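You operate a simulated robot arm through the tools that you are given. There is no shell and no other tool. Be economical: measure what you need, move in short steps, check, and stop when the job is done.

You run a simulated two-armed robot. Do the job below in one go: nothing can be reset, and whatever is moved stays where it is left.

## Task
Pick up the tread gauge with one hand, pass it to the other hand and put it on the tail end of the trailer bed. Fetch the black spring and set it in the steel tray. Take the orange pad and leave it on the top of the oil drum. Take the purple socket wrench and leave it on the bottom shelf of the grey parts trolley. Take the white side lamp and put it on the black rubber disc on the front of the trailer bed. Put the grey cover in the black tray. Put one of the square end caps from the top of the grey parts trolley on the lower shelf of the lift bench. Take the test lamp case and leave it on the black mud flap on the top of the red cabinet. Put the red tin from the top tray of the trolley on the white plate. Put the 17 mm stud block from the top shelf of the white trolley on the top tray of the trolley and the 24 mm stud block on the middle shelf of the white trolley. The order is free. Set down upright: white side lamp, grey cover, square end cap, stud block.

It is judged by the outcome, as a careful person would: the job done as asked, and still so three seconds after it is handed in. It fails if anything else is knocked over, pushed out of place, dropped, spilled or broken. A push-on lid holds only when it is set on centred and level and pressed home; a screw cap is set on level and turned clockwise until tight.

## Robot
Two 7-joint arms with three-finger grippers on one trunk, on a base that drives. Base frame: it is fixed to the floor where the robot stands at the start and does not move with it; the origin is under the middle of the robot, x ahead of it, y to its left, z up; the surface under the hand at the start is at about z = 0.7. Lengths are in m, angles in rad, forces in N, time in s.
The left shoulder is at the start at [0.07, 0.146, 1.088], the right one opposite. With the tool pointing down near the work surface each hand reaches from about 0.26 to 0.68 m from the robot's upright axis, wherever it stands, measured 20 degrees to its own side. Places, roughly: black spring (11x3x2 cm) [4.7, -7.6, 0.9]; black tray (50x27x6 cm) [-1.9, -1.5, 0.8]; bottom shelf of the grey parts trolley [-1.9, -3.6, 0.2]; grey cover (7x7x9 cm) [0, -5.4, 0.7]; lower shelf of the lift bench [-1.9, -1.2, 0.3]; middle shelf of the white trolley [6.1, -6.3, 0.8]; mud flap (21x26x1 cm) [5.9, -1.9, 1]; orange pad (5x5x4 cm) [4.7, -7.7, 0.9]; purple socket wrench [-2, -3.25, 0.5]; red tin (7x7x3 cm) [4.3, -2, 0.8]; rubber disc (8x8x3 cm) [0.5, -3.2, 0.7]; square end cap (6x6x7 cm) [-1.8, -4, 0.9]; steel tray (50x27x6 cm) [3.8, -4.1, 0.8]; stud block [6.25, -6.25, 1.25]; tail end of the trailer bed [1.3, -0.1, 0.7]; test lamp case [4, -2.5, 0.5]; top of the oil drum [6, -3.6, 0.9]; top tray of the trolley [4.2, -2.3, 0.8]; tread gauge [0.5, 0, 0.75]; white plate (25x10x1 cm) [5.8, -5.6, 0.9]; white side lamp (8x4x8 cm) [-1.7, -3.8, 1]. Payload 2.2 kg a hand.
The tool frame of a hand sits at the grasp point between the pads (the TCP): z along the fingers, y along the line on which they close. The tips reach 0.028 m beyond it. Largest opening 0.102 m; the body of the gripper starts 0.071 m behind the TCP.
Orientation is told as [roll, pitch, yaw] about the base's x, y, z axes, in that order, counted from this pose: with the fingers straight down and closing along the base's y, the tool's x points along the base's -x, its y along +y and its z along -z.

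## Interface
- The arms move only by the tool jog_arm. It takes "left_rows", "right_rows" or both (then of equal length, played together; a hand with none holds still); each is a list of rows, each a list of 7 numbers: the shift along the tool's x, y, z in m, then the turn, a rotation vector about the tool's x, y, z in rad, then the finger opening in m, from 0 to 0.102. In form: [[x, y, z, rx, ry, rz, hand], ...]. A call has 1 to 20 rows; each row shifts and turns the commanded pose from where the row before left it, along the tool's axes as they then stand. Each row takes 0.2 s and may step no farther than 0.05 m and 0.15 rad from the row before; otherwise, or with a gripper value out of range, the whole call is refused. Where a pose cannot be reached the arm comes as near as it can. A force on the tool above 40 N (or 10 N above the force at the start of the call, whichever is more), or a blocked arm, ends the call early, and 0.2 s more pass. Each finger halts on what it meets, pressing with about 25 N; the grip force reading is that of the motor and also rises with nothing between the fingers. The clock runs only during rows and for 0.2 s after the last one: add rows that do not move to give the fingers time. The reply holds the time, the measured pose of the TCP, the force on the tool along the base axes, the opening and the grip force, in the units named above and with some noise, with the torque about the TCP (base axes, N m) and any sound that the robot's microphone picked up.
- Cameras (640 x 400 px; columns grow to the right, rows downward): "scene" is now at [0.1262, 0.0131, 1.2961]; the picture's right is [0.17, -0.99, 0.00], its down [-0.75, -0.13, -0.65] and it looks along [0.64, 0.11, -0.76] (base axes); focal length 249 px, centre (320, 200). "left" rides on the left gripper at [0.072, 0.038, -0.086] in its tool frame; the picture's right is [-0.46, 0.89, 0.00], its down [-0.60, -0.32, -0.73] and it looks along [-0.65, -0.34, 0.68] (tool axes); focal length 256 px, centre (320, 200). "right" rides on the right gripper at [0.069, 0.044, -0.086] in its tool frame; the picture's right is [-0.53, 0.85, 0.00], its down [-0.58, -0.36, -0.73] and it looks along [-0.62, -0.39, 0.68] (tool axes); focal length 256 px, centre (320, 200). There is no depth. A picture from a camera that has moved, and an enlarged one, comes with that camera's place and axes in the base frame and with its lens.
- camera(camera): a new picture of that camera. The clock stands still meanwhile.
- move_column(by): slides the trunk up (or, below 0, down) by that many m; the arms and the scene camera ride with it, the base frame stays. It gives what a move gives, with no picture.
- base_move(legs): drives the robot by 1 to 6 legs, each [ahead, left, turn to the left] in m, m and rad, along the robot's own axes; the way and the turn of a leg run together, so that a leg with both is an arc; at most 1.5 m and 3.142 rad a leg. The arms and the cameras ride along, it lands a little off, and it stops where it bumps. It gives what a move gives.
- turn_head(pan, tilt): turns the head with the scene camera to pan (to the left, within 1.501 rad either way) and tilt (down, from -0.506 to 1.204), counted from straight ahead of the robot. It gives what a move gives.
- zoom(camera, box): a new picture of the part [left, top, right, bottom] of that camera's present view, enlarged. The clock stands still meanwhile.
- hand_in(): hands the job in; it is judged then, once.

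Go step by step. Nothing tells you exact positions but the pictures and the camera data: compare them with the known pose of the tool, close in by small moves and look again before you grip or let go. The budget is 556 turns and 356 pictures, counting those below and the enlarged ones. Unless the task says otherwise, let go and move clear before handing in, and close with one line.

The tools are called after ">>>" by a JSON object that holds its "fn" and its "kwargs". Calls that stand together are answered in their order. jog_arm: Moves the arms, as the interface text tells. Its arguments: {"type":"object","properties":{"left_rows":{"type":"array"},"right_rows":{"type":"array"}},"required":[]} The other tools are called the same way: move_column (by) slides the trunk up or down; base_move (legs) drives the base; turn_head (pan, tilt) turns the head that bears the scene camera; camera (camera) takes a picture; zoom (camera, box) takes an enlarged picture of a part of a camera's view; hand_in () hands the job in.

At the start:

```text
time_s: 0.0
left_tool_pos: [0.5402, 0.2294, 0.9175]
left_ee_rot: [-0.001, 0.0, 0.0]
left_ft_force: [0.1, 0.1, 0.3]
left_torque: [0.02, -0.01, 0.03]
left_gripper_width: 0.1022
left_grip_force: 0.1
right_tool_pos: [0.4612, -0.1238, 0.995]
right_ee_rot: [0.001, 0.0, -0.001]
right_ft_force: [0.7, 0.6, -0.1]
right_torque: [0.01, 0.01, 0.0]
right_gripper_width: 0.1018
right_grip_force: 0.1
trunk travel left (down, up): [-0.625, 0.315]
robot x, y, heading: [0.0004, 0.0019, 0.001]
head pan, tilt: [0.171, 0.86]
```

scene: 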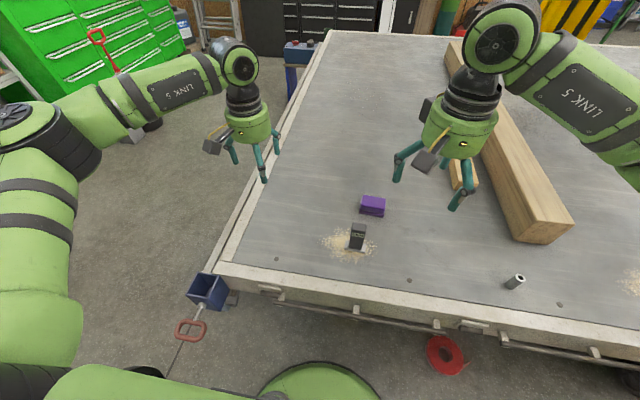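
right: 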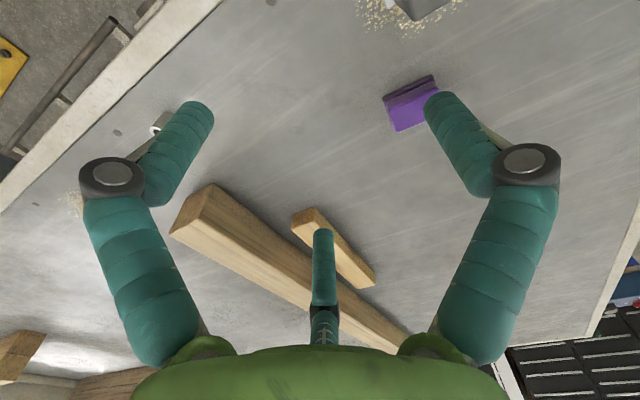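
left: 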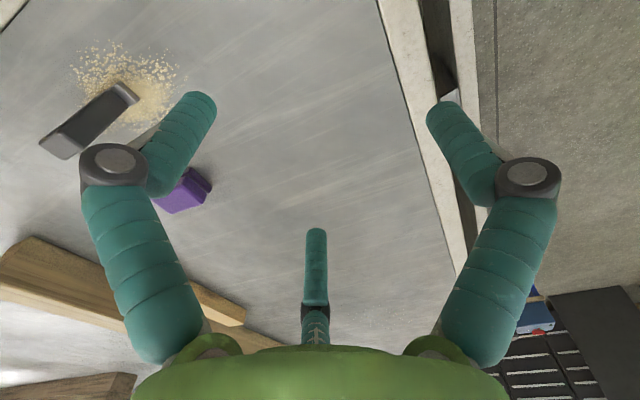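

I see a black upright thing in sawdust near [0.5, -0.02], probably the tread gauge. I'll zoom in and look around first.

>>> {"fn": "zoom", "kwargs": {"camera": "scene", "box": [300, 170, 460, 270]}}

>>> {"fn": "turn_head", "kwargs": {"pan": 0, "tilt": 0.35}}

>>> {"fn": "camera", "kwargs": {"camera": "scene"}}

>>> {"fn": "turn_head", "kwargs": {"pan": -1.2, "tilt": 0.35}}

>>> {"fn": "camera", "kwargs": {"camera": "scene"}}

```text
4.00 times, centred on (380, 220) of scene
camera zoom: at [0.1262, 0.0131, 1.2961], right [0.17, -0.99, 0.0], down [-0.75, -0.13, -0.65], along [0.64, 0.11, -0.76], focal length 995 px, centre (80, 120)
```

zoom: 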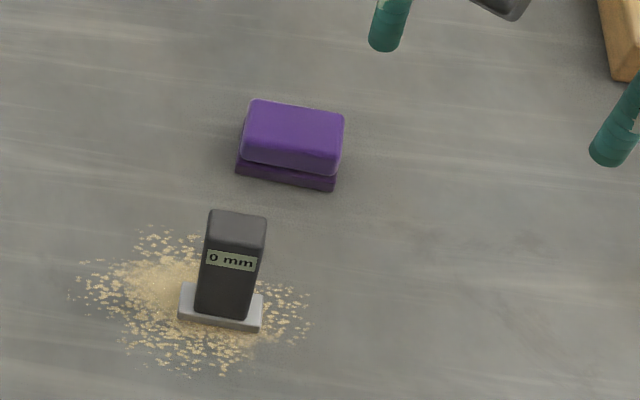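

```text
time_s: 0.9
left_tool_pos: [0.5396, 0.2292, 0.9183]
left_ee_rot: [0.001, -0.001, 0.0]
left_ft_force: [-0.5, 0.1, 0.0]
left_torque: [-0.01, 0.0, -0.03]
left_gripper_width: 0.1021
left_grip_force: 0.1
right_tool_pos: [0.4612, -0.1233, 0.9965]
right_ee_rot: [0.0, 0.0, 0.001]
right_ft_force: [0.5, -0.1, -0.1]
right_torque: [0.0, 0.01, 0.01]
right_gripper_width: 0.102
right_grip_force: 0.1
trunk travel left (down, up): [-0.625, 0.315]
robot x, y, heading: [0.0028, -0.0013, 0.0]
head pan, tilt: [0.0, 0.351]
```

```text
351 pictures are left
camera scene: at [0.1428, -0.0002, 1.3405], right [0.0, -1.0, 0.0], down [-0.34, 0.0, -0.94], along [0.94, 0.0, -0.34], focal length 249 px, centre (320, 200)
```

scene: 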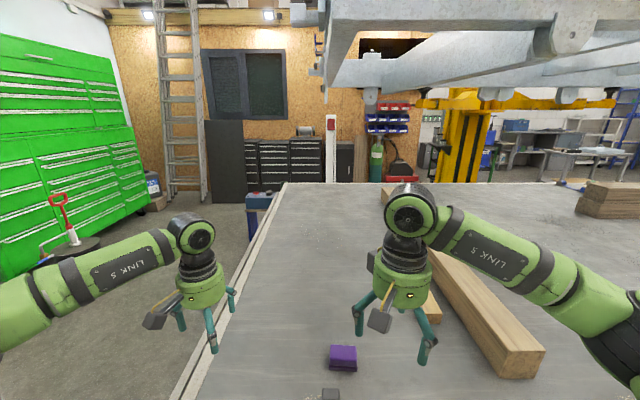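

```text
time_s: 2.3
left_tool_pos: [0.5395, 0.2307, 0.9181]
left_ee_rot: [0.0, -0.001, 0.001]
left_ft_force: [0.7, -0.7, -0.2]
left_torque: [-0.01, 0.01, -0.01]
left_gripper_width: 0.102
left_grip_force: 0.0
right_tool_pos: [0.4603, -0.1241, 0.9959]
right_ee_rot: [-0.001, 0.0, -0.001]
right_ft_force: [-0.1, -0.1, 0.0]
right_torque: [-0.01, 0.01, -0.01]
right_gripper_width: 0.102
right_grip_force: 0.1
trunk travel left (down, up): [-0.625, 0.315]
robot x, y, heading: [-0.0012, 0.0002, 0.003]
head pan, tilt: [-1.201, 0.351]
```

```text
350 pictures are left
camera scene: at [0.0835, -0.087, 1.3405], right [-0.93, -0.36, 0.0], down [-0.12, 0.32, -0.94], along [0.34, -0.88, -0.34], focal length 249 px, centre (320, 200)
```

scene: 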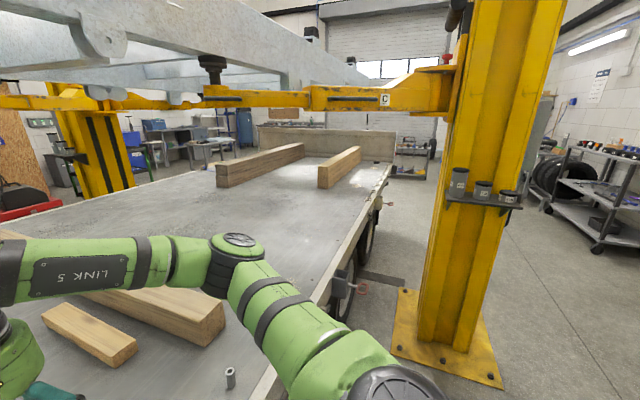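

The tread gauge ("0 mm") stands at about [0.49, -0.02], roughly 4 cm wide along y with its top near z 0.777. I'll bring the right hand over it and check.

>>> {"fn": "jog_arm", "kwargs": {"right_rows": [[-0.015, 0.05, 0, 0, 0, 0, 0.102], [-0.015, 0.05, 0, 0, 0, 0, 0.102], [0, 0, 0.05, 0, 0, 0, 0.102], [0, 0, 0.05, 0, 0, 0, 0.102], [0, 0, 0, 0, 0, 0, 0.102]]}}

>>> {"fn": "turn_head", "kwargs": {"pan": 0, "tilt": 0.95}}

>>> {"fn": "camera", "kwargs": {"camera": "scene"}}

>>> {"fn": "camera", "kwargs": {"camera": "right"}}

```text
refused: row 1 steps farther than a row can; nothing moved
```

```text
time_s: 3.7
left_tool_pos: [0.539, 0.2292, 0.9189]
left_ee_rot: [0.0, 0.001, 0.001]
left_ft_force: [0.1, -0.2, 0.3]
left_torque: [-0.02, 0.01, 0.02]
left_gripper_width: 0.1022
left_grip_force: 0.1
right_tool_pos: [0.4612, -0.124, 0.9958]
right_ee_rot: [0.0, 0.001, -0.001]
right_ft_force: [-0.5, 0.1, 0.1]
right_torque: [-0.03, 0.03, 0.03]
right_gripper_width: 0.1019
right_grip_force: 0.0
trunk travel left (down, up): [-0.625, 0.315]
robot x, y, heading: [0.0022, -0.0004, 0.002]
head pan, tilt: [0.0, 0.949]
```

```text
349 pictures are left
camera scene: at [0.1224, -0.0003, 1.2894], right [0.0, -1.0, 0.0], down [-0.81, 0.0, -0.58], along [0.58, 0.0, -0.81], focal length 249 px, centre (320, 200)
```

scene: 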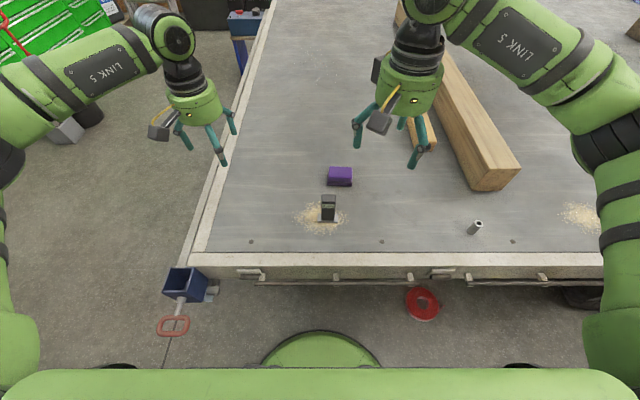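

```text
348 pictures are left
camera right: at [0.3916, -0.0805, 1.0814], right [0.53, 0.84, 0.0], down [0.58, -0.36, 0.73], along [0.62, -0.39, -0.68], focal length 256 px, centre (320, 200)
```

right: 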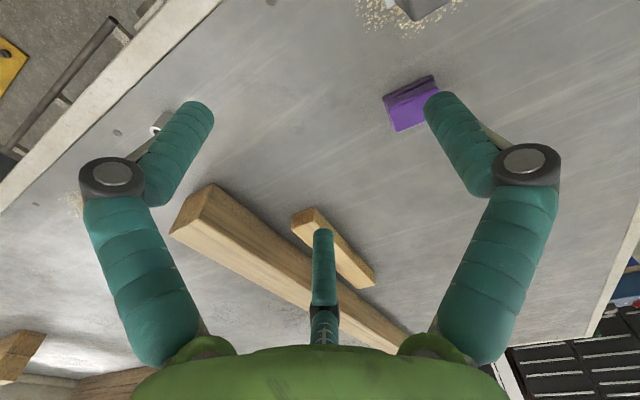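

>>> {"fn": "jog_arm", "kwargs": {"right_rows": [[-0.01, 0.034, 0, 0, 0, 0, 0.102], [-0.01, 0.034, 0, 0, 0, 0, 0.102], [-0.01, 0.034, 0, 0, 0, 0, 0.102], [0, 0, 0.05, 0, 0, 0, 0.102], [0, 0, 0.05, 0, 0, 0, 0.102], [0, 0, 0, 0, 0, 0, 0.102]]}}

>>> {"fn": "camera", "kwargs": {"camera": "right"}}

>>> {"fn": "zoom", "kwargs": {"camera": "scene", "box": [240, 100, 400, 200]}}

```text
time_s: 5.1
left_tool_pos: [0.5399, 0.2294, 0.918]
left_ee_rot: [-0.001, 0.0, 0.0]
left_ft_force: [-0.1, -0.1, 0.2]
left_torque: [0.0, -0.01, -0.01]
left_gripper_width: 0.1019
left_grip_force: 0.0
right_tool_pos: [0.4912, -0.0229, 0.8942]
right_ee_rot: [-0.001, -0.001, 0.001]
right_ft_force: [-0.1, -0.8, 0.3]
right_torque: [-0.03, -0.02, -0.05]
right_gripper_width: 0.102
right_grip_force: 0.0
trunk travel left (down, up): [-0.625, 0.315]
robot x, y, heading: [0.0026, -0.0006, -0.001]
head pan, tilt: [0.0, 0.949]
```

```text
347 pictures are left
camera right: at [0.4217, 0.021, 0.9805], right [0.53, 0.85, 0.0], down [0.58, -0.36, 0.73], along [0.62, -0.39, -0.68], focal length 256 px, centre (320, 200)
```

right: 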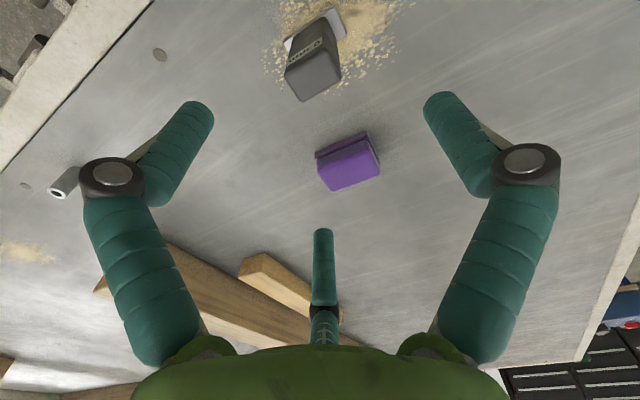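

```text
4.00 times, centred on (320, 150) of scene
camera zoom: at [0.1219, 0.0002, 1.2894], right [0.0, -1.0, 0.0], down [-0.81, 0.0, -0.58], along [0.58, 0.0, -0.81], focal length 995 px, centre (320, 400)
```

zoom: 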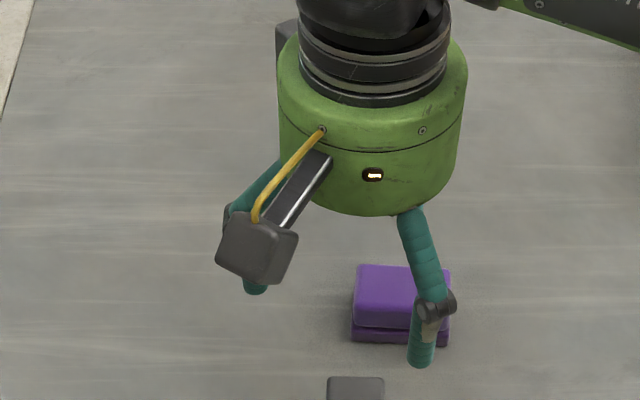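

>>> {"fn": "jog_arm", "kwargs": {"right_rows": [[0, -0.004, 0.04, 0, 0, 0, 0.102], [0, 0, 0.04, 0, 0, 0, 0.102], [0, 0, 0, 0, 0, 0, 0.102]]}}

>>> {"fn": "zoom", "kwargs": {"camera": "scene", "box": [240, 140, 400, 240]}}

>>> {"fn": "camera", "kwargs": {"camera": "right"}}

```text
time_s: 5.9
left_tool_pos: [0.5396, 0.2302, 0.9171]
left_ee_rot: [0.0, -0.001, 0.0]
left_ft_force: [0.3, -0.4, -0.1]
left_torque: [0.01, 0.01, -0.03]
left_gripper_width: 0.1022
left_grip_force: 0.1
right_tool_pos: [0.4904, -0.0256, 0.814]
right_ee_rot: [0.0, 0.001, 0.0]
right_ft_force: [-0.7, 0.1, -0.6]
right_torque: [0.0, 0.03, 0.01]
right_gripper_width: 0.1019
right_grip_force: 0.1
trunk travel left (down, up): [-0.625, 0.315]
robot x, y, heading: [0.0005, 0.0015, -0.005]
head pan, tilt: [0.0, 0.949]
```

```text
4.00 times, centred on (320, 190) of scene
camera zoom: at [0.1221, -0.0002, 1.2894], right [0.0, -1.0, 0.0], down [-0.81, 0.0, -0.58], along [0.58, 0.0, -0.81], focal length 995 px, centre (320, 240)
```

zoom: 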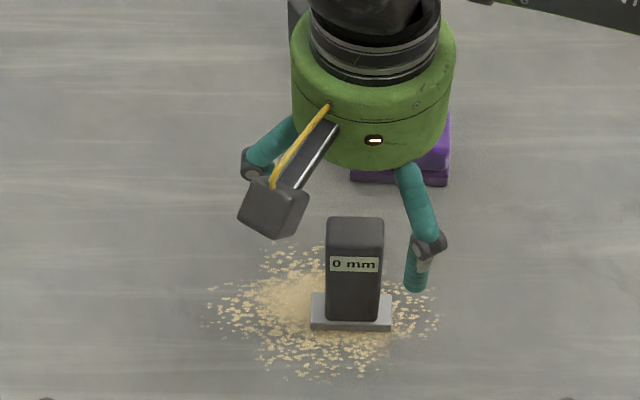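

```text
344 pictures are left
camera right: at [0.4215, 0.0168, 0.9001], right [0.53, 0.85, 0.0], down [0.58, -0.36, 0.73], along [0.62, -0.39, -0.68], focal length 256 px, centre (320, 200)
```

right: 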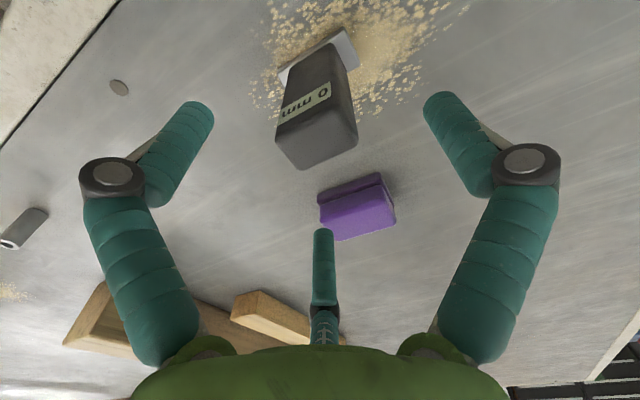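

>>> {"fn": "jog_arm", "kwargs": {"right_rows": [[0, 0, 0.02, 0, 0, 0, 0.102], [0, 0, 0.018, 0, 0, 0, 0.102], [0, 0, 0, 0, 0, 0, 0.102]]}}

>>> {"fn": "camera", "kwargs": {"camera": "right"}}

```text
time_s: 6.7
left_tool_pos: [0.5388, 0.2294, 0.9185]
left_ee_rot: [0.0, 0.0, 0.001]
left_ft_force: [0.4, 0.8, 0.0]
left_torque: [0.01, -0.02, -0.02]
left_gripper_width: 0.102
left_grip_force: 0.0
right_tool_pos: [0.4918, -0.0273, 0.7756]
right_ee_rot: [-0.001, -0.001, 0.001]
right_ft_force: [0.1, -0.2, 0.3]
right_torque: [0.0, 0.01, 0.0]
right_gripper_width: 0.102
right_grip_force: 0.0
trunk travel left (down, up): [-0.625, 0.315]
robot x, y, heading: [0.0004, 0.0003, -0.001]
head pan, tilt: [0.0, 0.949]
```

```text
343 pictures are left
camera right: at [0.4222, 0.0171, 0.8621], right [0.53, 0.84, 0.0], down [0.58, -0.36, 0.73], along [0.62, -0.39, -0.68], focal length 256 px, centre (320, 200)
```

right: 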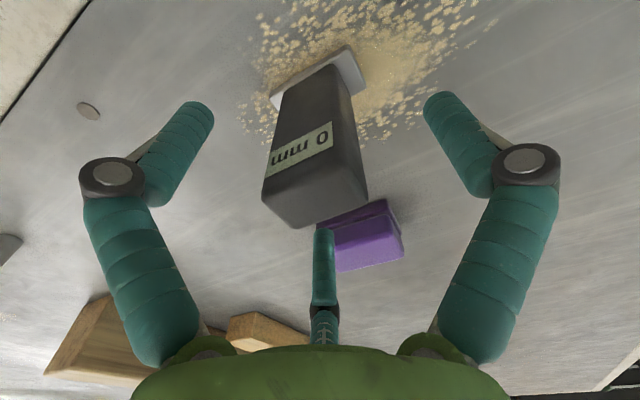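

>>> {"fn": "jog_arm", "kwargs": {"right_rows": [[0, 0, 0, 0, 0, 0, 0.06], [0, 0, 0, 0, 0, 0, 0.02], [0, 0, 0, 0, 0, 0, 0.02], [0, 0, 0, 0, 0, 0, 0.02], [0, 0, -0.02, 0, 0, 0, 0.02], [0, 0, -0.03, 0, 0, 0, 0.02]]}}

>>> {"fn": "camera", "kwargs": {"camera": "right"}}

```text
time_s: 8.1
left_tool_pos: [0.54, 0.23, 0.9191]
left_ee_rot: [0.0, 0.0, -0.001]
left_ft_force: [0.1, -0.1, 0.0]
left_torque: [0.01, 0.01, -0.04]
left_gripper_width: 0.102
left_grip_force: 0.1
right_tool_pos: [0.4907, -0.0253, 0.8263]
right_ee_rot: [0.001, 0.002, -0.001]
right_ft_force: [-0.1, -0.5, -2.4]
right_torque: [-0.01, -0.02, 0.01]
right_gripper_width: 0.0438
right_grip_force: 24.7
trunk travel left (down, up): [-0.625, 0.315]
robot x, y, heading: [0.0024, 0.0018, 0.002]
head pan, tilt: [0.0, 0.949]
```

```text
342 pictures are left
camera right: at [0.4215, 0.018, 0.913], right [0.53, 0.85, 0.0], down [0.58, -0.36, 0.73], along [0.62, -0.39, -0.68], focal length 256 px, centre (320, 200)
```

right: 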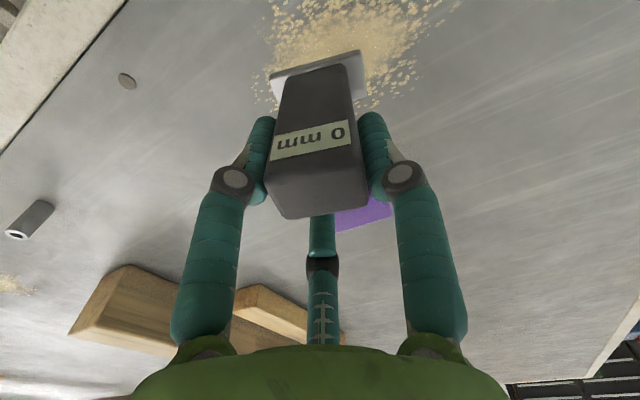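

>>> {"fn": "jog_arm", "kwargs": {"left_rows": [[0.02, 0, -0.04, 0, 0, 0, 0.102], [0.02, 0, -0.04, 0, 0, 0, 0.102], [0, 0, 0, 0.0806, 0.0806, -0.0806, 0.102], [0, 0, 0, 0.0806, 0.0806, -0.0806, 0.102], [0, 0, 0, 0.0806, 0.0806, -0.0806, 0.102], [0, 0, 0, 0.0806, 0.0806, -0.0806, 0.102], [0, 0, 0, 0.0806, 0.0806, -0.0806, 0.102], [0, 0, 0, 0.0806, 0.0806, -0.0806, 0.102], [0, 0, 0, 0.0806, 0.0806, -0.0806, 0.102], [0, 0, 0, 0.0806, 0.0806, -0.0806, 0.102], [0, 0, 0, 0.0806, 0.0806, -0.0806, 0.102], [0, 0, 0, 0.0806, 0.0806, -0.0806, 0.102], [0, 0, 0, 0.0806, 0.0806, -0.0806, 0.102], [0, 0, 0, 0.0806, 0.0806, -0.0806, 0.102], [0, 0, 0, 0.0806, 0.0806, -0.0806, 0.102], [0, 0, 0, 0.0806, 0.0806, -0.0806, 0.102], [0, 0, 0, 0.0806, 0.0806, -0.0806, 0.102], [0, 0, 0, 0, 0, 0, 0.102]], "right_rows": [[0, 0, -0.04, 0, 0, 0, 0.02], [0, 0, -0.04, 0, 0, 0, 0.02], [0, 0, -0.04, 0, 0, 0, 0.02], [0, 0, -0.04, 0, 0, 0, 0.02], [0, -0.02, -0.02, 0, 0, 0, 0.02], [0, -0.02, 0, 0, 0, 0, 0.02], [0, -0.02, 0, 0, 0, 0, 0.02], [0, 0, 0, 0, 0, 0, 0.02], [0, 0, 0, 0, 0, 0, 0.02], [0, 0, 0, 0, 0, 0, 0.02], [0, 0, 0, 0, 0, 0, 0.02], [0, 0, 0, 0, 0, 0, 0.02], [0, 0, 0, 0, 0, 0, 0.02], [0, 0, 0, 0, 0, 0, 0.02], [0, 0, 0, 0, 0, 0, 0.02], [0, 0, 0, 0, 0, 0, 0.02], [0, 0, 0, 0, 0, 0, 0.02], [0, 0, 0, 0, 0, 0, 0.02]]}}

>>> {"fn": "turn_head", "kwargs": {"pan": 0, "tilt": 0.7}}

>>> {"fn": "camera", "kwargs": {"camera": "scene"}}

>>> {"fn": "camera", "kwargs": {"camera": "left"}}

```text
time_s: 11.9
left_tool_pos: [0.5004, 0.2292, 0.9987]
left_ee_rot: [2.224, 1.567, -2.487]
left_ft_force: [0.3, 0.3, -0.2]
left_torque: [0.03, -0.01, -0.01]
left_gripper_width: 0.1017
left_grip_force: 0.1
right_tool_pos: [0.4914, -0.087, 1.0073]
right_ee_rot: [0.001, 0.0, -0.002]
right_ft_force: [-0.1, 0.9, -1.9]
right_torque: [0.01, -0.04, 0.01]
right_gripper_width: 0.0433
right_grip_force: 25.0
trunk travel left (down, up): [-0.625, 0.315]
robot x, y, heading: [-0.0004, -0.0019, -0.002]
head pan, tilt: [0.0, 0.949]
```

```text
time_s: 12.7
left_tool_pos: [0.5001, 0.2293, 0.9982]
left_ee_rot: [2.121, 1.569, -2.591]
left_ft_force: [0.1, 0.3, 0.0]
left_torque: [0.01, 0.0, -0.03]
left_gripper_width: 0.1021
left_grip_force: 0.0
right_tool_pos: [0.4893, -0.0863, 1.0065]
right_ee_rot: [0.0, 0.0, 0.001]
right_ft_force: [-0.7, 0.7, -1.7]
right_torque: [0.0, -0.05, -0.05]
right_gripper_width: 0.0436
right_grip_force: 25.3
trunk travel left (down, up): [-0.625, 0.315]
robot x, y, heading: [-0.0007, -0.0014, 0.001]
head pan, tilt: [0.0, 0.7]
```

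```text
341 pictures are left
camera scene: at [0.1348, -0.0002, 1.3091], right [0.0, -1.0, 0.0], down [-0.64, 0.0, -0.76], along [0.76, 0.0, -0.64], focal length 249 px, centre (320, 200)
```

scene: 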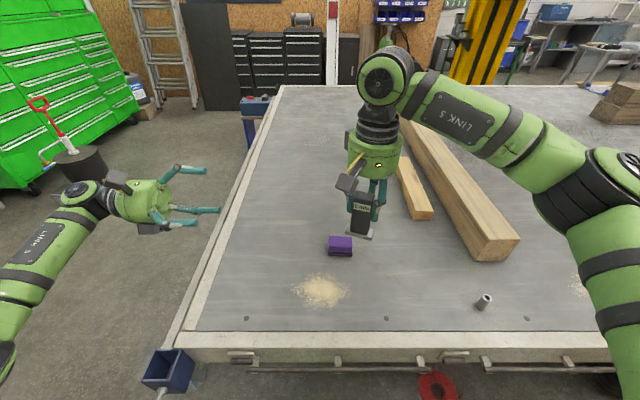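

```text
340 pictures are left
camera left: at [0.4621, 0.316, 1.0703], right [-0.89, 0.0, -0.46], down [0.32, 0.73, -0.6], along [0.34, -0.68, -0.65], focal length 256 px, centre (320, 200)
```

left: 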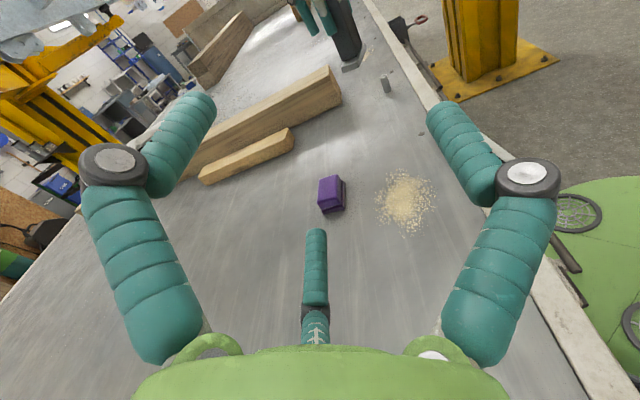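

>>> {"fn": "jog_arm", "kwargs": {"left_rows": [[-0.04, 0.01, 0, 0, 0, 0, 0.102], [0, 0, 0.04, 0, 0, 0, 0.102], [0, 0, 0.04, 0, 0, 0, 0.102], [0, 0, 0.04, 0, 0, 0, 0.102], [0, 0, 0.04, 0, 0, 0, 0.102], [0, 0, 0.04, 0, 0, 0, 0.102], [0, 0, 0, 0, 0, 0, 0.102]]}}

>>> {"fn": "camera", "kwargs": {"camera": "left"}}

>>> {"fn": "zoom", "kwargs": {"camera": "scene", "box": [200, 120, 440, 270]}}

```text
time_s: 14.3
left_tool_pos: [0.491, 0.0294, 0.9578]
left_ee_rot: [3.136, 1.568, -1.574]
left_ft_force: [-0.2, -1.4, -1.0]
left_torque: [0.02, -0.04, 0.02]
left_gripper_width: 0.1022
left_grip_force: 0.1
right_tool_pos: [0.4906, -0.0864, 1.0077]
right_ee_rot: [-0.002, 0.001, 0.002]
right_ft_force: [0.6, 0.2, -2.0]
right_torque: [-0.02, 0.0, -0.05]
right_gripper_width: 0.0434
right_grip_force: 24.9
trunk travel left (down, up): [-0.625, 0.315]
robot x, y, heading: [-0.0036, -0.002, -0.0]
head pan, tilt: [0.0, 0.7]
```

```text
339 pictures are left
camera left: at [0.4528, 0.1159, 1.0301], right [-0.89, 0.0, -0.46], down [0.32, 0.73, -0.6], along [0.34, -0.68, -0.65], focal length 256 px, centre (320, 200)
```

left: 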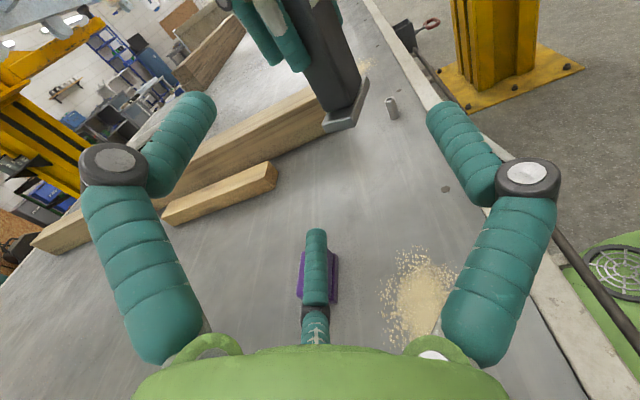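

```text
2.67 times, centred on (320, 195) of scene
camera zoom: at [0.1347, 0.0005, 1.3091], right [0.0, -1.0, 0.0], down [-0.64, 0.0, -0.76], along [0.76, 0.0, -0.64], focal length 663 px, centre (320, 213)
```

zoom: 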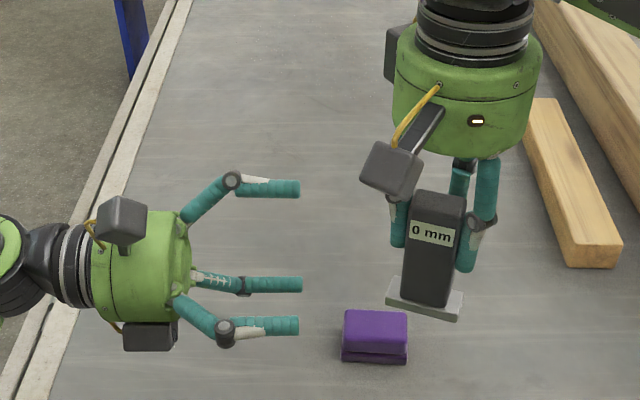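

>>> {"fn": "jog_arm", "kwargs": {"left_rows": [[0, 0, 0.04, 0, 0, 0, 0.102], [0, 0, 0.03, 0, 0, 0, 0.102], [0, 0, 0.02, 0, 0, 0, 0.102], [0, 0, 0.02, 0, 0, 0, 0.102], [0, 0, 0, 0, 0, 0, 0.102]]}}

>>> {"fn": "camera", "kwargs": {"camera": "left"}}

>>> {"fn": "zoom", "kwargs": {"camera": "scene", "box": [200, 120, 440, 270]}}

```text
time_s: 15.5
left_tool_pos: [0.4906, -0.0805, 0.9574]
left_ee_rot: [3.096, 1.569, -1.615]
left_ft_force: [-2.5, 3.8, 0.6]
left_torque: [-0.21, -0.17, 0.06]
left_gripper_width: 0.1018
left_grip_force: 0.0
right_tool_pos: [0.4899, -0.0858, 1.0075]
right_ee_rot: [-0.002, 0.0, -0.001]
right_ft_force: [2.1, -3.8, -2.7]
right_torque: [0.0, 0.03, -0.09]
right_gripper_width: 0.0435
right_grip_force: 24.4
trunk travel left (down, up): [-0.625, 0.315]
robot x, y, heading: [-0.0021, -0.0042, 0.005]
head pan, tilt: [0.0, 0.7]
```

```text
337 pictures are left
camera left: at [0.4529, 0.0065, 1.0299], right [-0.89, 0.0, -0.46], down [0.32, 0.73, -0.6], along [0.34, -0.68, -0.65], focal length 256 px, centre (320, 200)
```

left: 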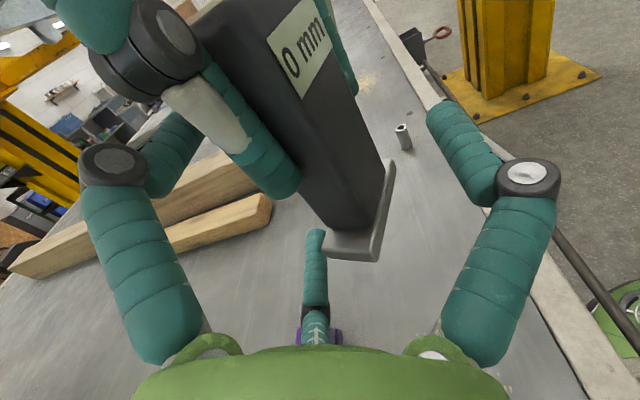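

```text
2.67 times, centred on (320, 195) of scene
camera zoom: at [0.1348, 0.0003, 1.3091], right [0.0, -1.0, 0.0], down [-0.64, 0.0, -0.76], along [0.76, 0.0, -0.64], focal length 663 px, centre (320, 213)
```

zoom: 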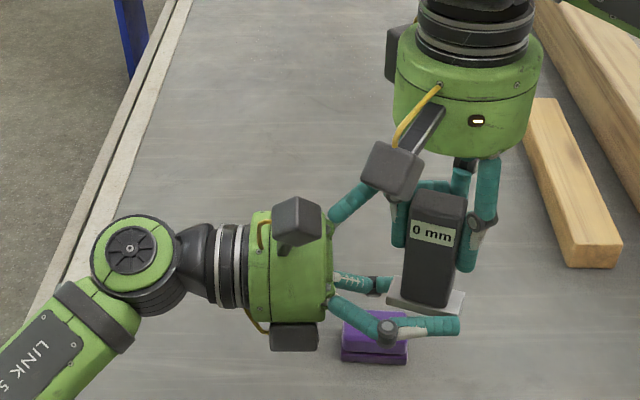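

The gripper camera boxes touch lightly; I'll back the left hand off 14 mm, which still covers most of the gauge's width.

>>> {"fn": "jog_arm", "kwargs": {"left_rows": [[-0.003, 0, -0.014, 0, 0, 0, 0.102], [0, 0, 0, 0, 0, 0, 0.102]]}}

>>> {"fn": "zoom", "kwargs": {"camera": "scene", "box": [280, 140, 400, 215]}}

```text
time_s: 16.1
left_tool_pos: [0.4903, -0.0665, 0.9537]
left_ee_rot: [1.836, 1.57, -2.875]
left_ft_force: [0.7, -0.3, -0.2]
left_torque: [0.01, -0.04, -0.01]
left_gripper_width: 0.1024
left_grip_force: 0.1
right_tool_pos: [0.4911, -0.0867, 1.0072]
right_ee_rot: [0.002, 0.0, 0.001]
right_ft_force: [-0.7, 0.6, -1.5]
right_torque: [-0.01, -0.03, -0.01]
right_gripper_width: 0.0435
right_grip_force: 24.9
trunk travel left (down, up): [-0.625, 0.315]
robot x, y, heading: [0.0033, 0.0, 0.002]
head pan, tilt: [0.0, 0.7]
```

```text
5.33 times, centred on (340, 178) of scene
camera zoom: at [0.1349, -0.0007, 1.3091], right [0.0, -1.0, 0.0], down [-0.64, 0.0, -0.76], along [0.76, 0.0, -0.64], focal length 1326 px, centre (213, 320)
```

zoom: 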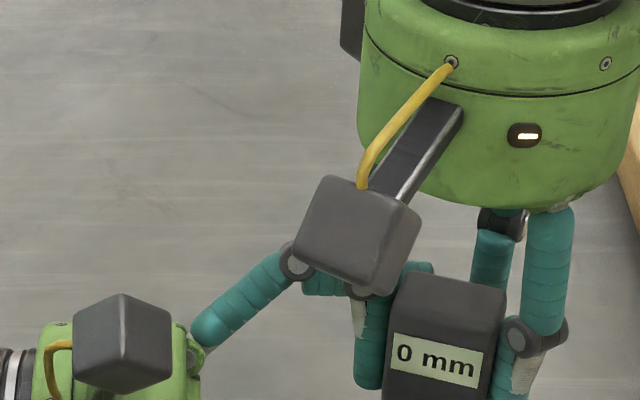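

Contact is gone. Now close the left hand, then open the right and lift it off.

>>> {"fn": "jog_arm", "kwargs": {"left_rows": [[0, 0, 0, 0, 0, 0, 0.06], [0, 0, 0, 0, 0, 0, 0.02], [0, 0, 0, 0, 0, 0, 0.01], [0, 0, 0, 0, 0, 0, 0.01], [0, 0, 0, 0, 0, 0, 0.01]]}}

>>> {"fn": "zoom", "kwargs": {"camera": "scene", "box": [240, 140, 400, 240]}}

>>> {"fn": "camera", "kwargs": {"camera": "left"}}

```text
time_s: 17.3
left_tool_pos: [0.4889, -0.0671, 0.9545]
left_ee_rot: [1.141, 1.569, 2.714]
left_ft_force: [-13.7, 10.5, -0.6]
left_torque: [-0.22, 0.44, -0.84]
left_gripper_width: 0.0514
left_grip_force: 24.7
right_tool_pos: [0.4925, -0.0876, 1.0065]
right_ee_rot: [-0.003, -0.006, -0.003]
right_ft_force: [13.9, -9.9, -1.0]
right_torque: [-0.37, -1.2, 0.59]
right_gripper_width: 0.0433
right_grip_force: 25.4
trunk travel left (down, up): [-0.625, 0.315]
robot x, y, heading: [-0.0013, 0.0015, 0.0]
head pan, tilt: [0.0, 0.7]
```

```text
4.00 times, centred on (320, 190) of scene
camera zoom: at [0.1349, -0.0002, 1.3091], right [0.0, -1.0, 0.0], down [-0.64, 0.0, -0.76], along [0.76, 0.0, -0.64], focal length 995 px, centre (320, 240)
```

zoom: 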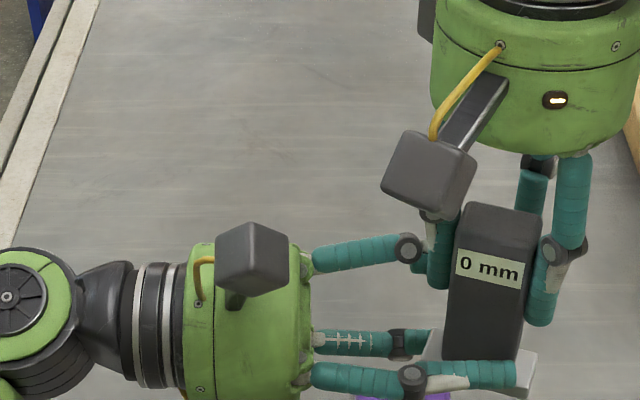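

```text
333 pictures are left
camera left: at [0.4525, 0.0201, 1.0261], right [-0.89, 0.0, -0.46], down [0.32, 0.73, -0.6], along [0.34, -0.68, -0.65], focal length 256 px, centre (320, 200)
```

left: 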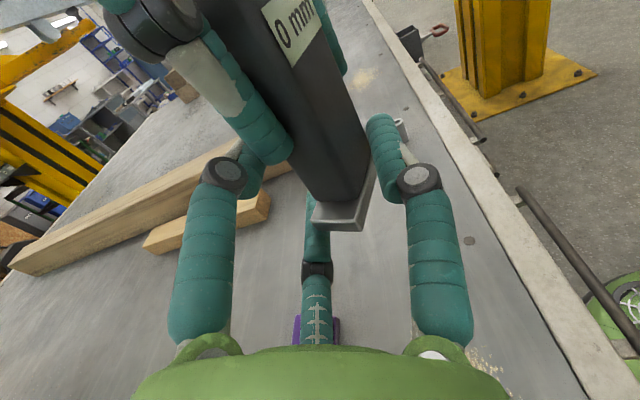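

>>> {"fn": "zoom", "kwargs": {"camera": "left", "box": [180, 60, 460, 260]}}

>>> {"fn": "camera", "kwargs": {"camera": "right"}}

```text
2.00 times, centred on (320, 160) of left
camera zoom: at [0.4525, 0.0201, 1.0261], right [-0.89, 0.0, -0.46], down [0.32, 0.73, -0.6], along [0.34, -0.68, -0.65], focal length 512 px, centre (320, 280)
```

zoom: 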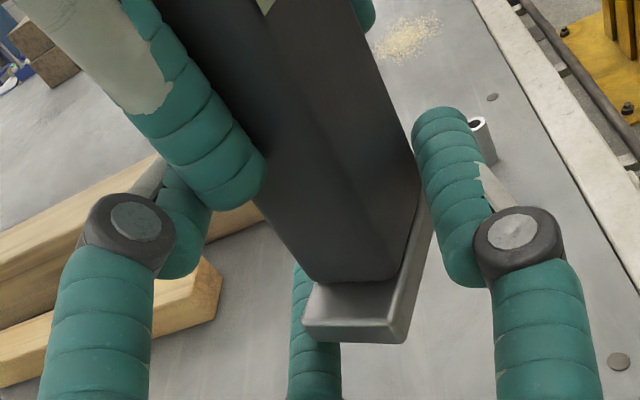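

```text
331 pictures are left
camera right: at [0.423, -0.0436, 1.0929], right [0.54, 0.84, 0.0], down [0.57, -0.36, 0.73], along [0.62, -0.39, -0.68], focal length 256 px, centre (320, 200)
```

right: 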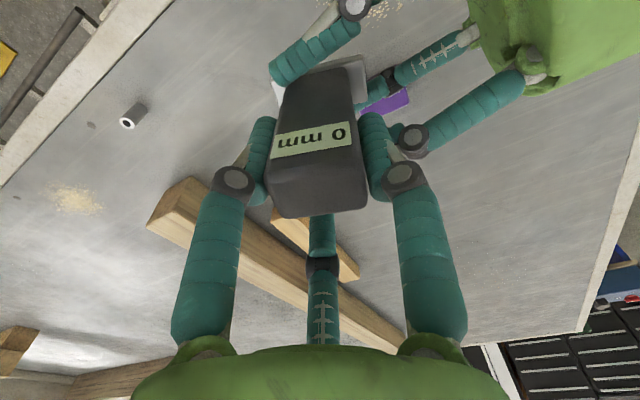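

>>> {"fn": "jog_arm", "kwargs": {"left_rows": [[0, 0.004, -0.001, 0, 0, 0, 0.01], [0, 0, 0, 0, 0, 0, 0.01], [0, 0, 0, 0, 0, 0, 0.01]]}}

>>> {"fn": "zoom", "kwargs": {"camera": "left", "box": [180, 60, 460, 260]}}

```text
time_s: 18.1
left_tool_pos: [0.4887, -0.0654, 0.9531]
left_ee_rot: [0.744, 1.568, 2.317]
left_ft_force: [1.3, 7.1, -4.8]
left_torque: [-0.1, 0.44, -0.71]
left_gripper_width: 0.0507
left_grip_force: 24.7
right_tool_pos: [0.4901, -0.0861, 1.0067]
right_ee_rot: [0.001, 0.002, 0.003]
right_ft_force: [-1.1, -8.3, 5.0]
right_torque: [-0.23, -0.41, 0.74]
right_gripper_width: 0.0435
right_grip_force: 24.8
trunk travel left (down, up): [-0.625, 0.315]
robot x, y, heading: [-0.0026, 0.0006, 0.0]
head pan, tilt: [0.0, 0.7]
```

```text
2.00 times, centred on (320, 160) of left
camera zoom: at [0.4495, 0.0212, 1.026], right [-0.89, 0.0, -0.46], down [0.31, 0.73, -0.6], along [0.34, -0.68, -0.65], focal length 512 px, centre (320, 280)
```

zoom: 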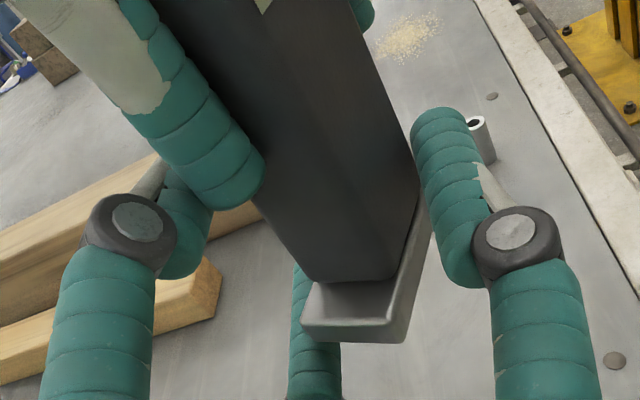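

The left's far finger is being blocked by the right hand's rear finger. I'll open, back off, yaw the right hand so the gauge's front faces the left hand, and grip the 4 cm faces instead.

>>> {"fn": "jog_arm", "kwargs": {"left_rows": [[0, 0, 0, 0, 0, 0, 0.06], [0, 0, 0, 0, 0, 0, 0.102], [0, 0, 0, 0, 0, 0, 0.102], [0, 0, -0.04, 0, 0, 0, 0.102], [0, 0, -0.05, 0, 0, 0, 0.102], [0, 0, -0.05, 0, 0, 0, 0.102]]}}

>>> {"fn": "jog_arm", "kwargs": {"right_rows": [[0, 0, 0, 0, 0, 0.143, 0.01], [0, 0, 0, 0, 0, 0.143, 0.01], [0, 0, 0, 0, 0, 0.143, 0.01], [0, 0, 0, 0, 0, 0.143, 0.01], [0, 0, 0, 0, 0, 0.143, 0.01], [0, 0, 0, 0, 0, 0.143, 0.01], [0, 0, 0, 0, 0, 0.143, 0.01], [0, 0, 0, 0, 0, 0.143, 0.01], [0, 0, 0, 0, 0, 0.143, 0.01], [0, 0, 0, 0, 0, 0.143, 0.01], [0, 0, 0, 0, 0, 0.141, 0.01], [0, 0, 0, 0, 0, 0, 0.01]]}}

>>> {"fn": "camera", "kwargs": {"camera": "scene"}}

>>> {"fn": "camera", "kwargs": {"camera": "left"}}

```text
time_s: 19.5
left_tool_pos: [0.4858, 0.0761, 0.9561]
left_ee_rot: [2.756, 1.569, -1.955]
left_ft_force: [-0.2, 0.3, 0.8]
left_torque: [0.0, 0.03, -0.01]
left_gripper_width: 0.1021
left_grip_force: 0.1
right_tool_pos: [0.4906, -0.0853, 1.0091]
right_ee_rot: [-0.001, 0.001, -0.001]
right_ft_force: [0.6, 0.5, -0.8]
right_torque: [-0.01, -0.02, 0.01]
right_gripper_width: 0.0435
right_grip_force: 25.2
trunk travel left (down, up): [-0.625, 0.315]
robot x, y, heading: [0.0009, -0.0026, 0.002]
head pan, tilt: [0.0, 0.7]
```

```text
time_s: 22.1
left_tool_pos: [0.4856, 0.0745, 0.9548]
left_ee_rot: [2.38, 1.57, -2.333]
left_ft_force: [0.8, -0.4, -0.4]
left_torque: [0.0, -0.01, -0.02]
left_gripper_width: 0.102
left_grip_force: 0.1
right_tool_pos: [0.4911, -0.0856, 1.007]
right_ee_rot: [0.001, 0.001, -1.574]
right_ft_force: [0.3, 0.8, 0.7]
right_torque: [0.03, 0.0, 0.0]
right_gripper_width: 0.0103
right_grip_force: 0.1
trunk travel left (down, up): [-0.625, 0.315]
robot x, y, heading: [-0.0029, 0.0007, -0.002]
head pan, tilt: [0.0, 0.7]
```

```text
329 pictures are left
camera scene: at [0.1346, -0.0002, 1.3092], right [0.0, -1.0, 0.0], down [-0.64, 0.0, -0.76], along [0.76, 0.0, -0.64], focal length 249 px, centre (320, 200)
```

scene: 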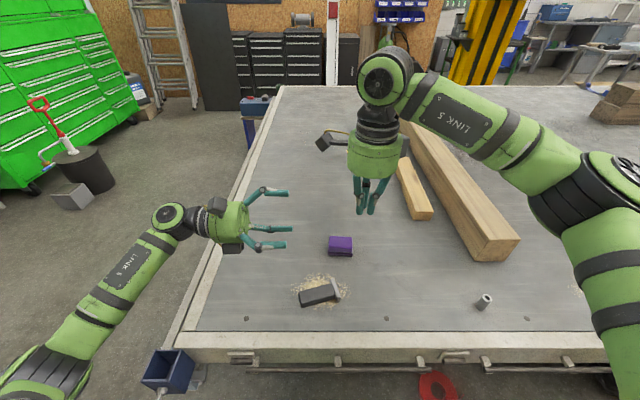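

```text
328 pictures are left
camera left: at [0.4481, 0.1615, 1.0285], right [-0.89, 0.0, -0.46], down [0.32, 0.73, -0.6], along [0.34, -0.68, -0.65], focal length 256 px, centre (320, 200)
```

left: 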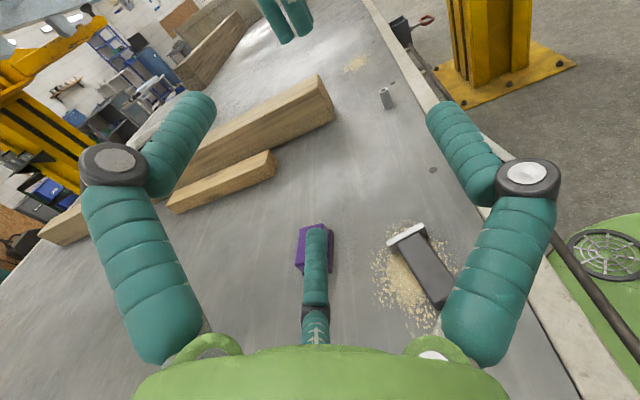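

The gauge slipped out and now lies on its side in the sawdust, near where it started. I'll look closely and pick it up again lying down.

>>> {"fn": "zoom", "kwargs": {"camera": "scene", "box": [260, 240, 400, 328]}}

>>> {"fn": "camera", "kwargs": {"camera": "right"}}

```text
4.55 times, centred on (330, 284) of scene
camera zoom: at [0.1346, -0.0002, 1.3092], right [0.0, -1.0, 0.0], down [-0.64, 0.0, -0.76], along [0.76, 0.0, -0.64], focal length 1130 px, centre (274, -182)
```

zoom: 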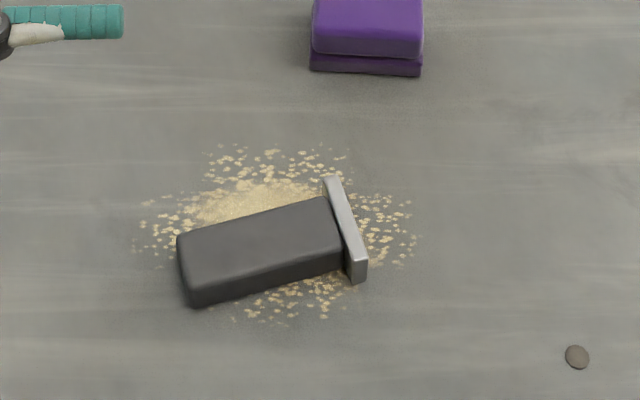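

```text
326 pictures are left
camera right: at [0.5342, -0.0171, 1.0934], right [0.84, -0.54, 0.0], down [-0.37, -0.58, 0.73], along [-0.39, -0.62, -0.68], focal length 256 px, centre (320, 200)
```

right: 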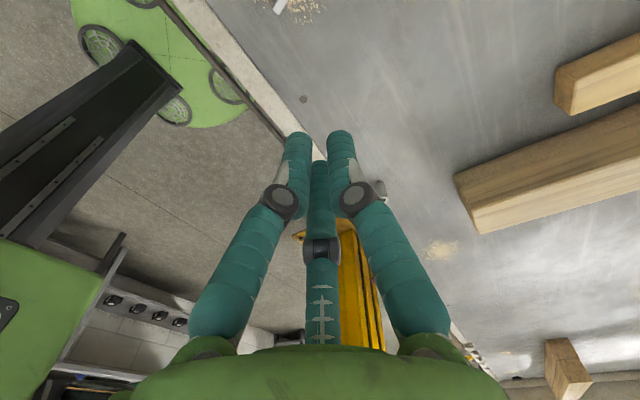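

>>> {"fn": "jog_arm", "kwargs": {"right_rows": [[0.038, -0.0125, 0, 0, 0, 0, 0.06], [0.038, -0.0125, 0, 0, 0, 0, 0.102], [0, 0, 0.03, 0, 0, -0.135, 0.102], [0, 0, 0.04, 0, 0, -0.135, 0.102], [0, 0, 0.04, 0, 0, 0, 0.102], [0, 0, 0.04, 0, 0, 0, 0.102], [0, 0, 0.04, 0, 0, 0, 0.102], [0, 0, 0, 0, 0, 0, 0.102]], "left_rows": [[0, 0, -0.04, 0, 0, 0, 0.102], [0, 0, -0.04, 0, 0, 0, 0.102], [0.03, 0, 0, 0, 0, 0, 0.102], [0.03, 0, 0, 0, 0, 0, 0.102], [0.03, 0, 0, 0, 0, 0, 0.102], [0, 0, 0, 0, 0, 0, 0.102], [0, 0, 0, 0, 0, 0, 0.102], [0, 0, 0, 0, 0, 0, 0.102]]}}

>>> {"fn": "camera", "kwargs": {"camera": "right"}}

>>> {"fn": "zoom", "kwargs": {"camera": "scene", "box": [220, 210, 420, 335]}}

```text
time_s: 23.9
left_tool_pos: [0.4848, 0.1554, 1.0453]
left_ee_rot: [3.035, 1.572, -1.681]
left_ft_force: [-0.3, 0.3, 0.6]
left_torque: [-0.01, -0.03, -0.02]
left_gripper_width: 0.1018
left_grip_force: 0.1
right_tool_pos: [0.466, -0.01, 0.8189]
right_ee_rot: [0.0, -0.001, -1.299]
right_ft_force: [-0.4, 0.0, 0.0]
right_torque: [0.0, 0.02, -0.02]
right_gripper_width: 0.1022
right_grip_force: 0.0
trunk travel left (down, up): [-0.625, 0.315]
robot x, y, heading: [-0.0023, 0.0019, 0.003]
head pan, tilt: [0.0, 0.7]
```

```text
325 pictures are left
camera right: at [0.4894, 0.0687, 0.9046], right [0.96, -0.29, 0.0], down [-0.2, -0.65, 0.73], along [-0.21, -0.7, -0.68], focal length 256 px, centre (320, 200)
```

right: 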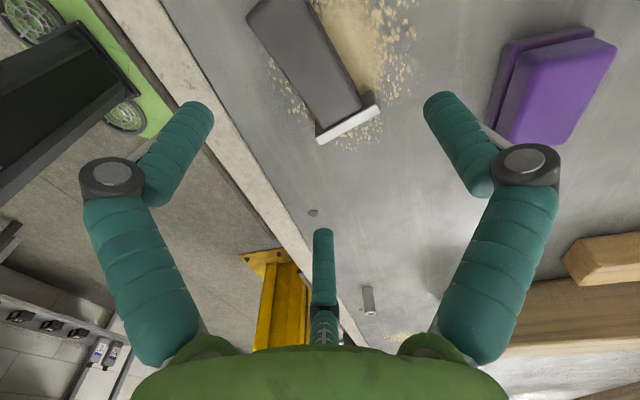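

```text
3.20 times, centred on (320, 272) of scene
camera zoom: at [0.1343, -0.0003, 1.3092], right [0.0, -1.0, 0.0], down [-0.64, 0.0, -0.77], along [0.77, 0.0, -0.64], focal length 796 px, centre (320, -32)
```

zoom: 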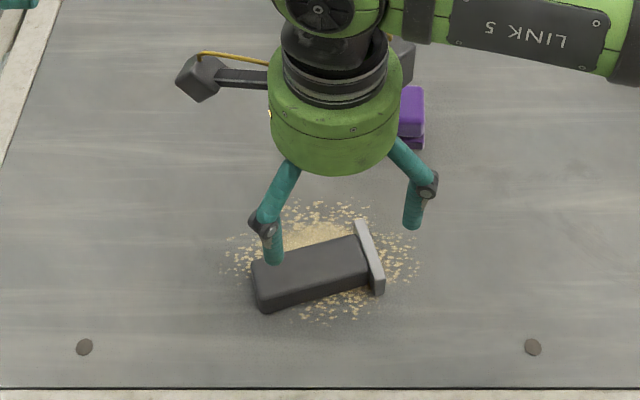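

Working from the pictures, this hand closes three fingers around the TCP, with the finger line turned about 32° from tool y. I'll turn the right hand so two fingers straddle the gauge's handle near the plate and the third sits behind the plate.

>>> {"fn": "jog_arm", "kwargs": {"right_rows": [[-0.0115, 0, 0, 0, 0, -0.145, 0.102], [0, 0, 0, 0, 0, -0.145, 0.102], [0, 0, 0, 0, 0, -0.145, 0.102], [0, 0, 0, 0, 0, -0.145, 0.102], [0, 0, 0.04, 0, 0, 0, 0.102], [0, 0, 0, 0, 0, 0, 0.102]]}}

>>> {"fn": "camera", "kwargs": {"camera": "right"}}

>>> {"fn": "zoom", "kwargs": {"camera": "scene", "box": [240, 230, 400, 330]}}

```text
time_s: 25.3
left_tool_pos: [0.4852, 0.1545, 1.0454]
left_ee_rot: [3.019, 1.571, -1.694]
left_ft_force: [0.2, -0.2, -0.4]
left_torque: [0.0, -0.01, 0.03]
left_gripper_width: 0.102
left_grip_force: 0.1
right_tool_pos: [0.4673, -0.0212, 0.7798]
right_ee_rot: [0.002, 0.0, -0.72]
right_ft_force: [0.2, 0.1, -0.1]
right_torque: [-0.01, 0.0, 0.0]
right_gripper_width: 0.1019
right_grip_force: 0.1
trunk travel left (down, up): [-0.625, 0.315]
robot x, y, heading: [-0.0036, -0.0022, -0.0]
head pan, tilt: [0.0, 0.7]
```

```text
323 pictures are left
camera right: at [0.4444, 0.0579, 0.8647], right [0.96, 0.28, 0.0], down [0.19, -0.65, 0.73], along [0.21, -0.7, -0.68], focal length 256 px, centre (320, 200)
```

right: 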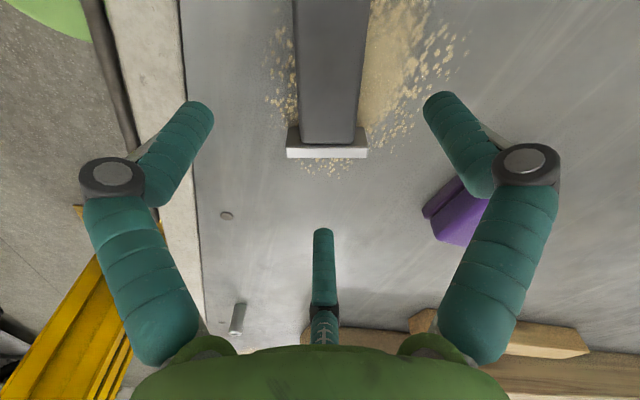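

```text
4.00 times, centred on (320, 280) of scene
camera zoom: at [0.1341, -0.0002, 1.3092], right [0.0, -1.0, 0.0], down [-0.64, 0.0, -0.77], along [0.77, 0.0, -0.64], focal length 995 px, centre (320, -120)
```

zoom: 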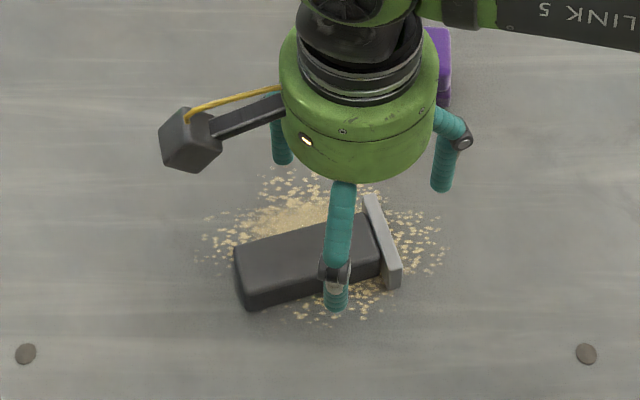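

>>> {"fn": "jog_arm", "kwargs": {"right_rows": [[0.0053, 0.0084, 0, 0, 0, 0, 0.102], [0, 0, 0.025, 0, 0, 0, 0.102], [0, 0, 0.018, 0, 0, 0, 0.102], [0, 0, 0, 0, 0, 0, 0.102]]}}

>>> {"fn": "camera", "kwargs": {"camera": "right"}}

```text
time_s: 26.3
left_tool_pos: [0.4854, 0.1541, 1.0442]
left_ee_rot: [2.558, 1.57, -2.155]
left_ft_force: [0.2, -0.4, 0.3]
left_torque: [-0.01, 0.0, -0.01]
left_gripper_width: 0.1022
left_grip_force: 0.1
right_tool_pos: [0.4688, -0.0118, 0.7349]
right_ee_rot: [-0.001, 0.001, -0.721]
right_ft_force: [0.2, 0.0, -1.1]
right_torque: [-0.02, 0.01, -0.02]
right_gripper_width: 0.102
right_grip_force: 0.0
trunk travel left (down, up): [-0.625, 0.315]
robot x, y, heading: [-0.0002, 0.0011, -0.004]
head pan, tilt: [0.0, 0.7]
```

```text
321 pictures are left
camera right: at [0.4462, 0.0663, 0.8205], right [0.96, 0.28, 0.0], down [0.19, -0.65, 0.73], along [0.21, -0.7, -0.68], focal length 256 px, centre (320, 200)
```

right: 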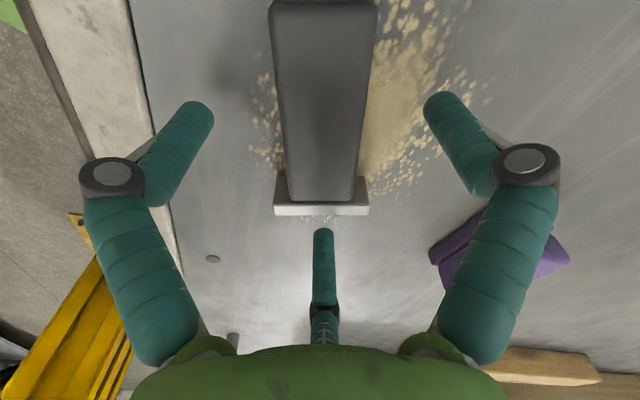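

>>> {"fn": "jog_arm", "kwargs": {"right_rows": [[0, 0, 0, 0, 0, 0, 0.07], [0, 0, 0, 0, 0, 0, 0.04], [0, 0, 0, 0, 0, 0, 0.02], [0, 0, 0, 0, 0, 0, 0.01], [0, 0, 0, 0, 0, 0, 0.01]]}}

>>> {"fn": "camera", "kwargs": {"camera": "right"}}

```text
time_s: 27.5
left_tool_pos: [0.4843, 0.1548, 1.0443]
left_ee_rot: [2.309, 1.572, -2.401]
left_ft_force: [-0.7, -0.2, -0.1]
left_torque: [0.01, -0.01, 0.02]
left_gripper_width: 0.1018
left_grip_force: 0.0
right_tool_pos: [0.4708, -0.0115, 0.7345]
right_ee_rot: [0.0, 0.0, -0.721]
right_ft_force: [1.1, 0.0, 1.6]
right_torque: [-0.05, -0.05, -0.02]
right_gripper_width: 0.0429
right_grip_force: 24.6
trunk travel left (down, up): [-0.625, 0.315]
robot x, y, heading: [-0.0044, -0.0002, -0.003]
head pan, tilt: [0.0, 0.7]
```

```text
320 pictures are left
camera right: at [0.4464, 0.0662, 0.8207], right [0.96, 0.28, 0.0], down [0.19, -0.65, 0.73], along [0.21, -0.7, -0.68], focal length 256 px, centre (320, 200)
```

right: 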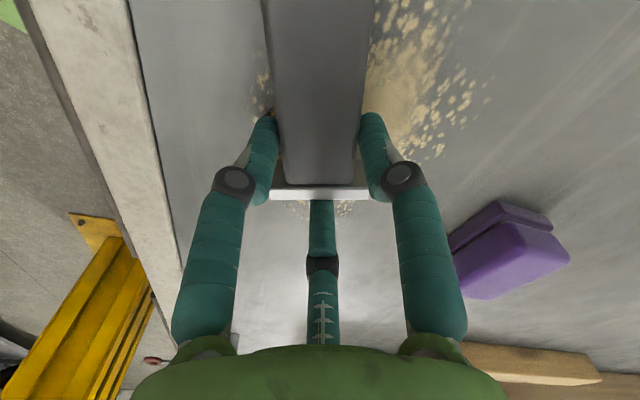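

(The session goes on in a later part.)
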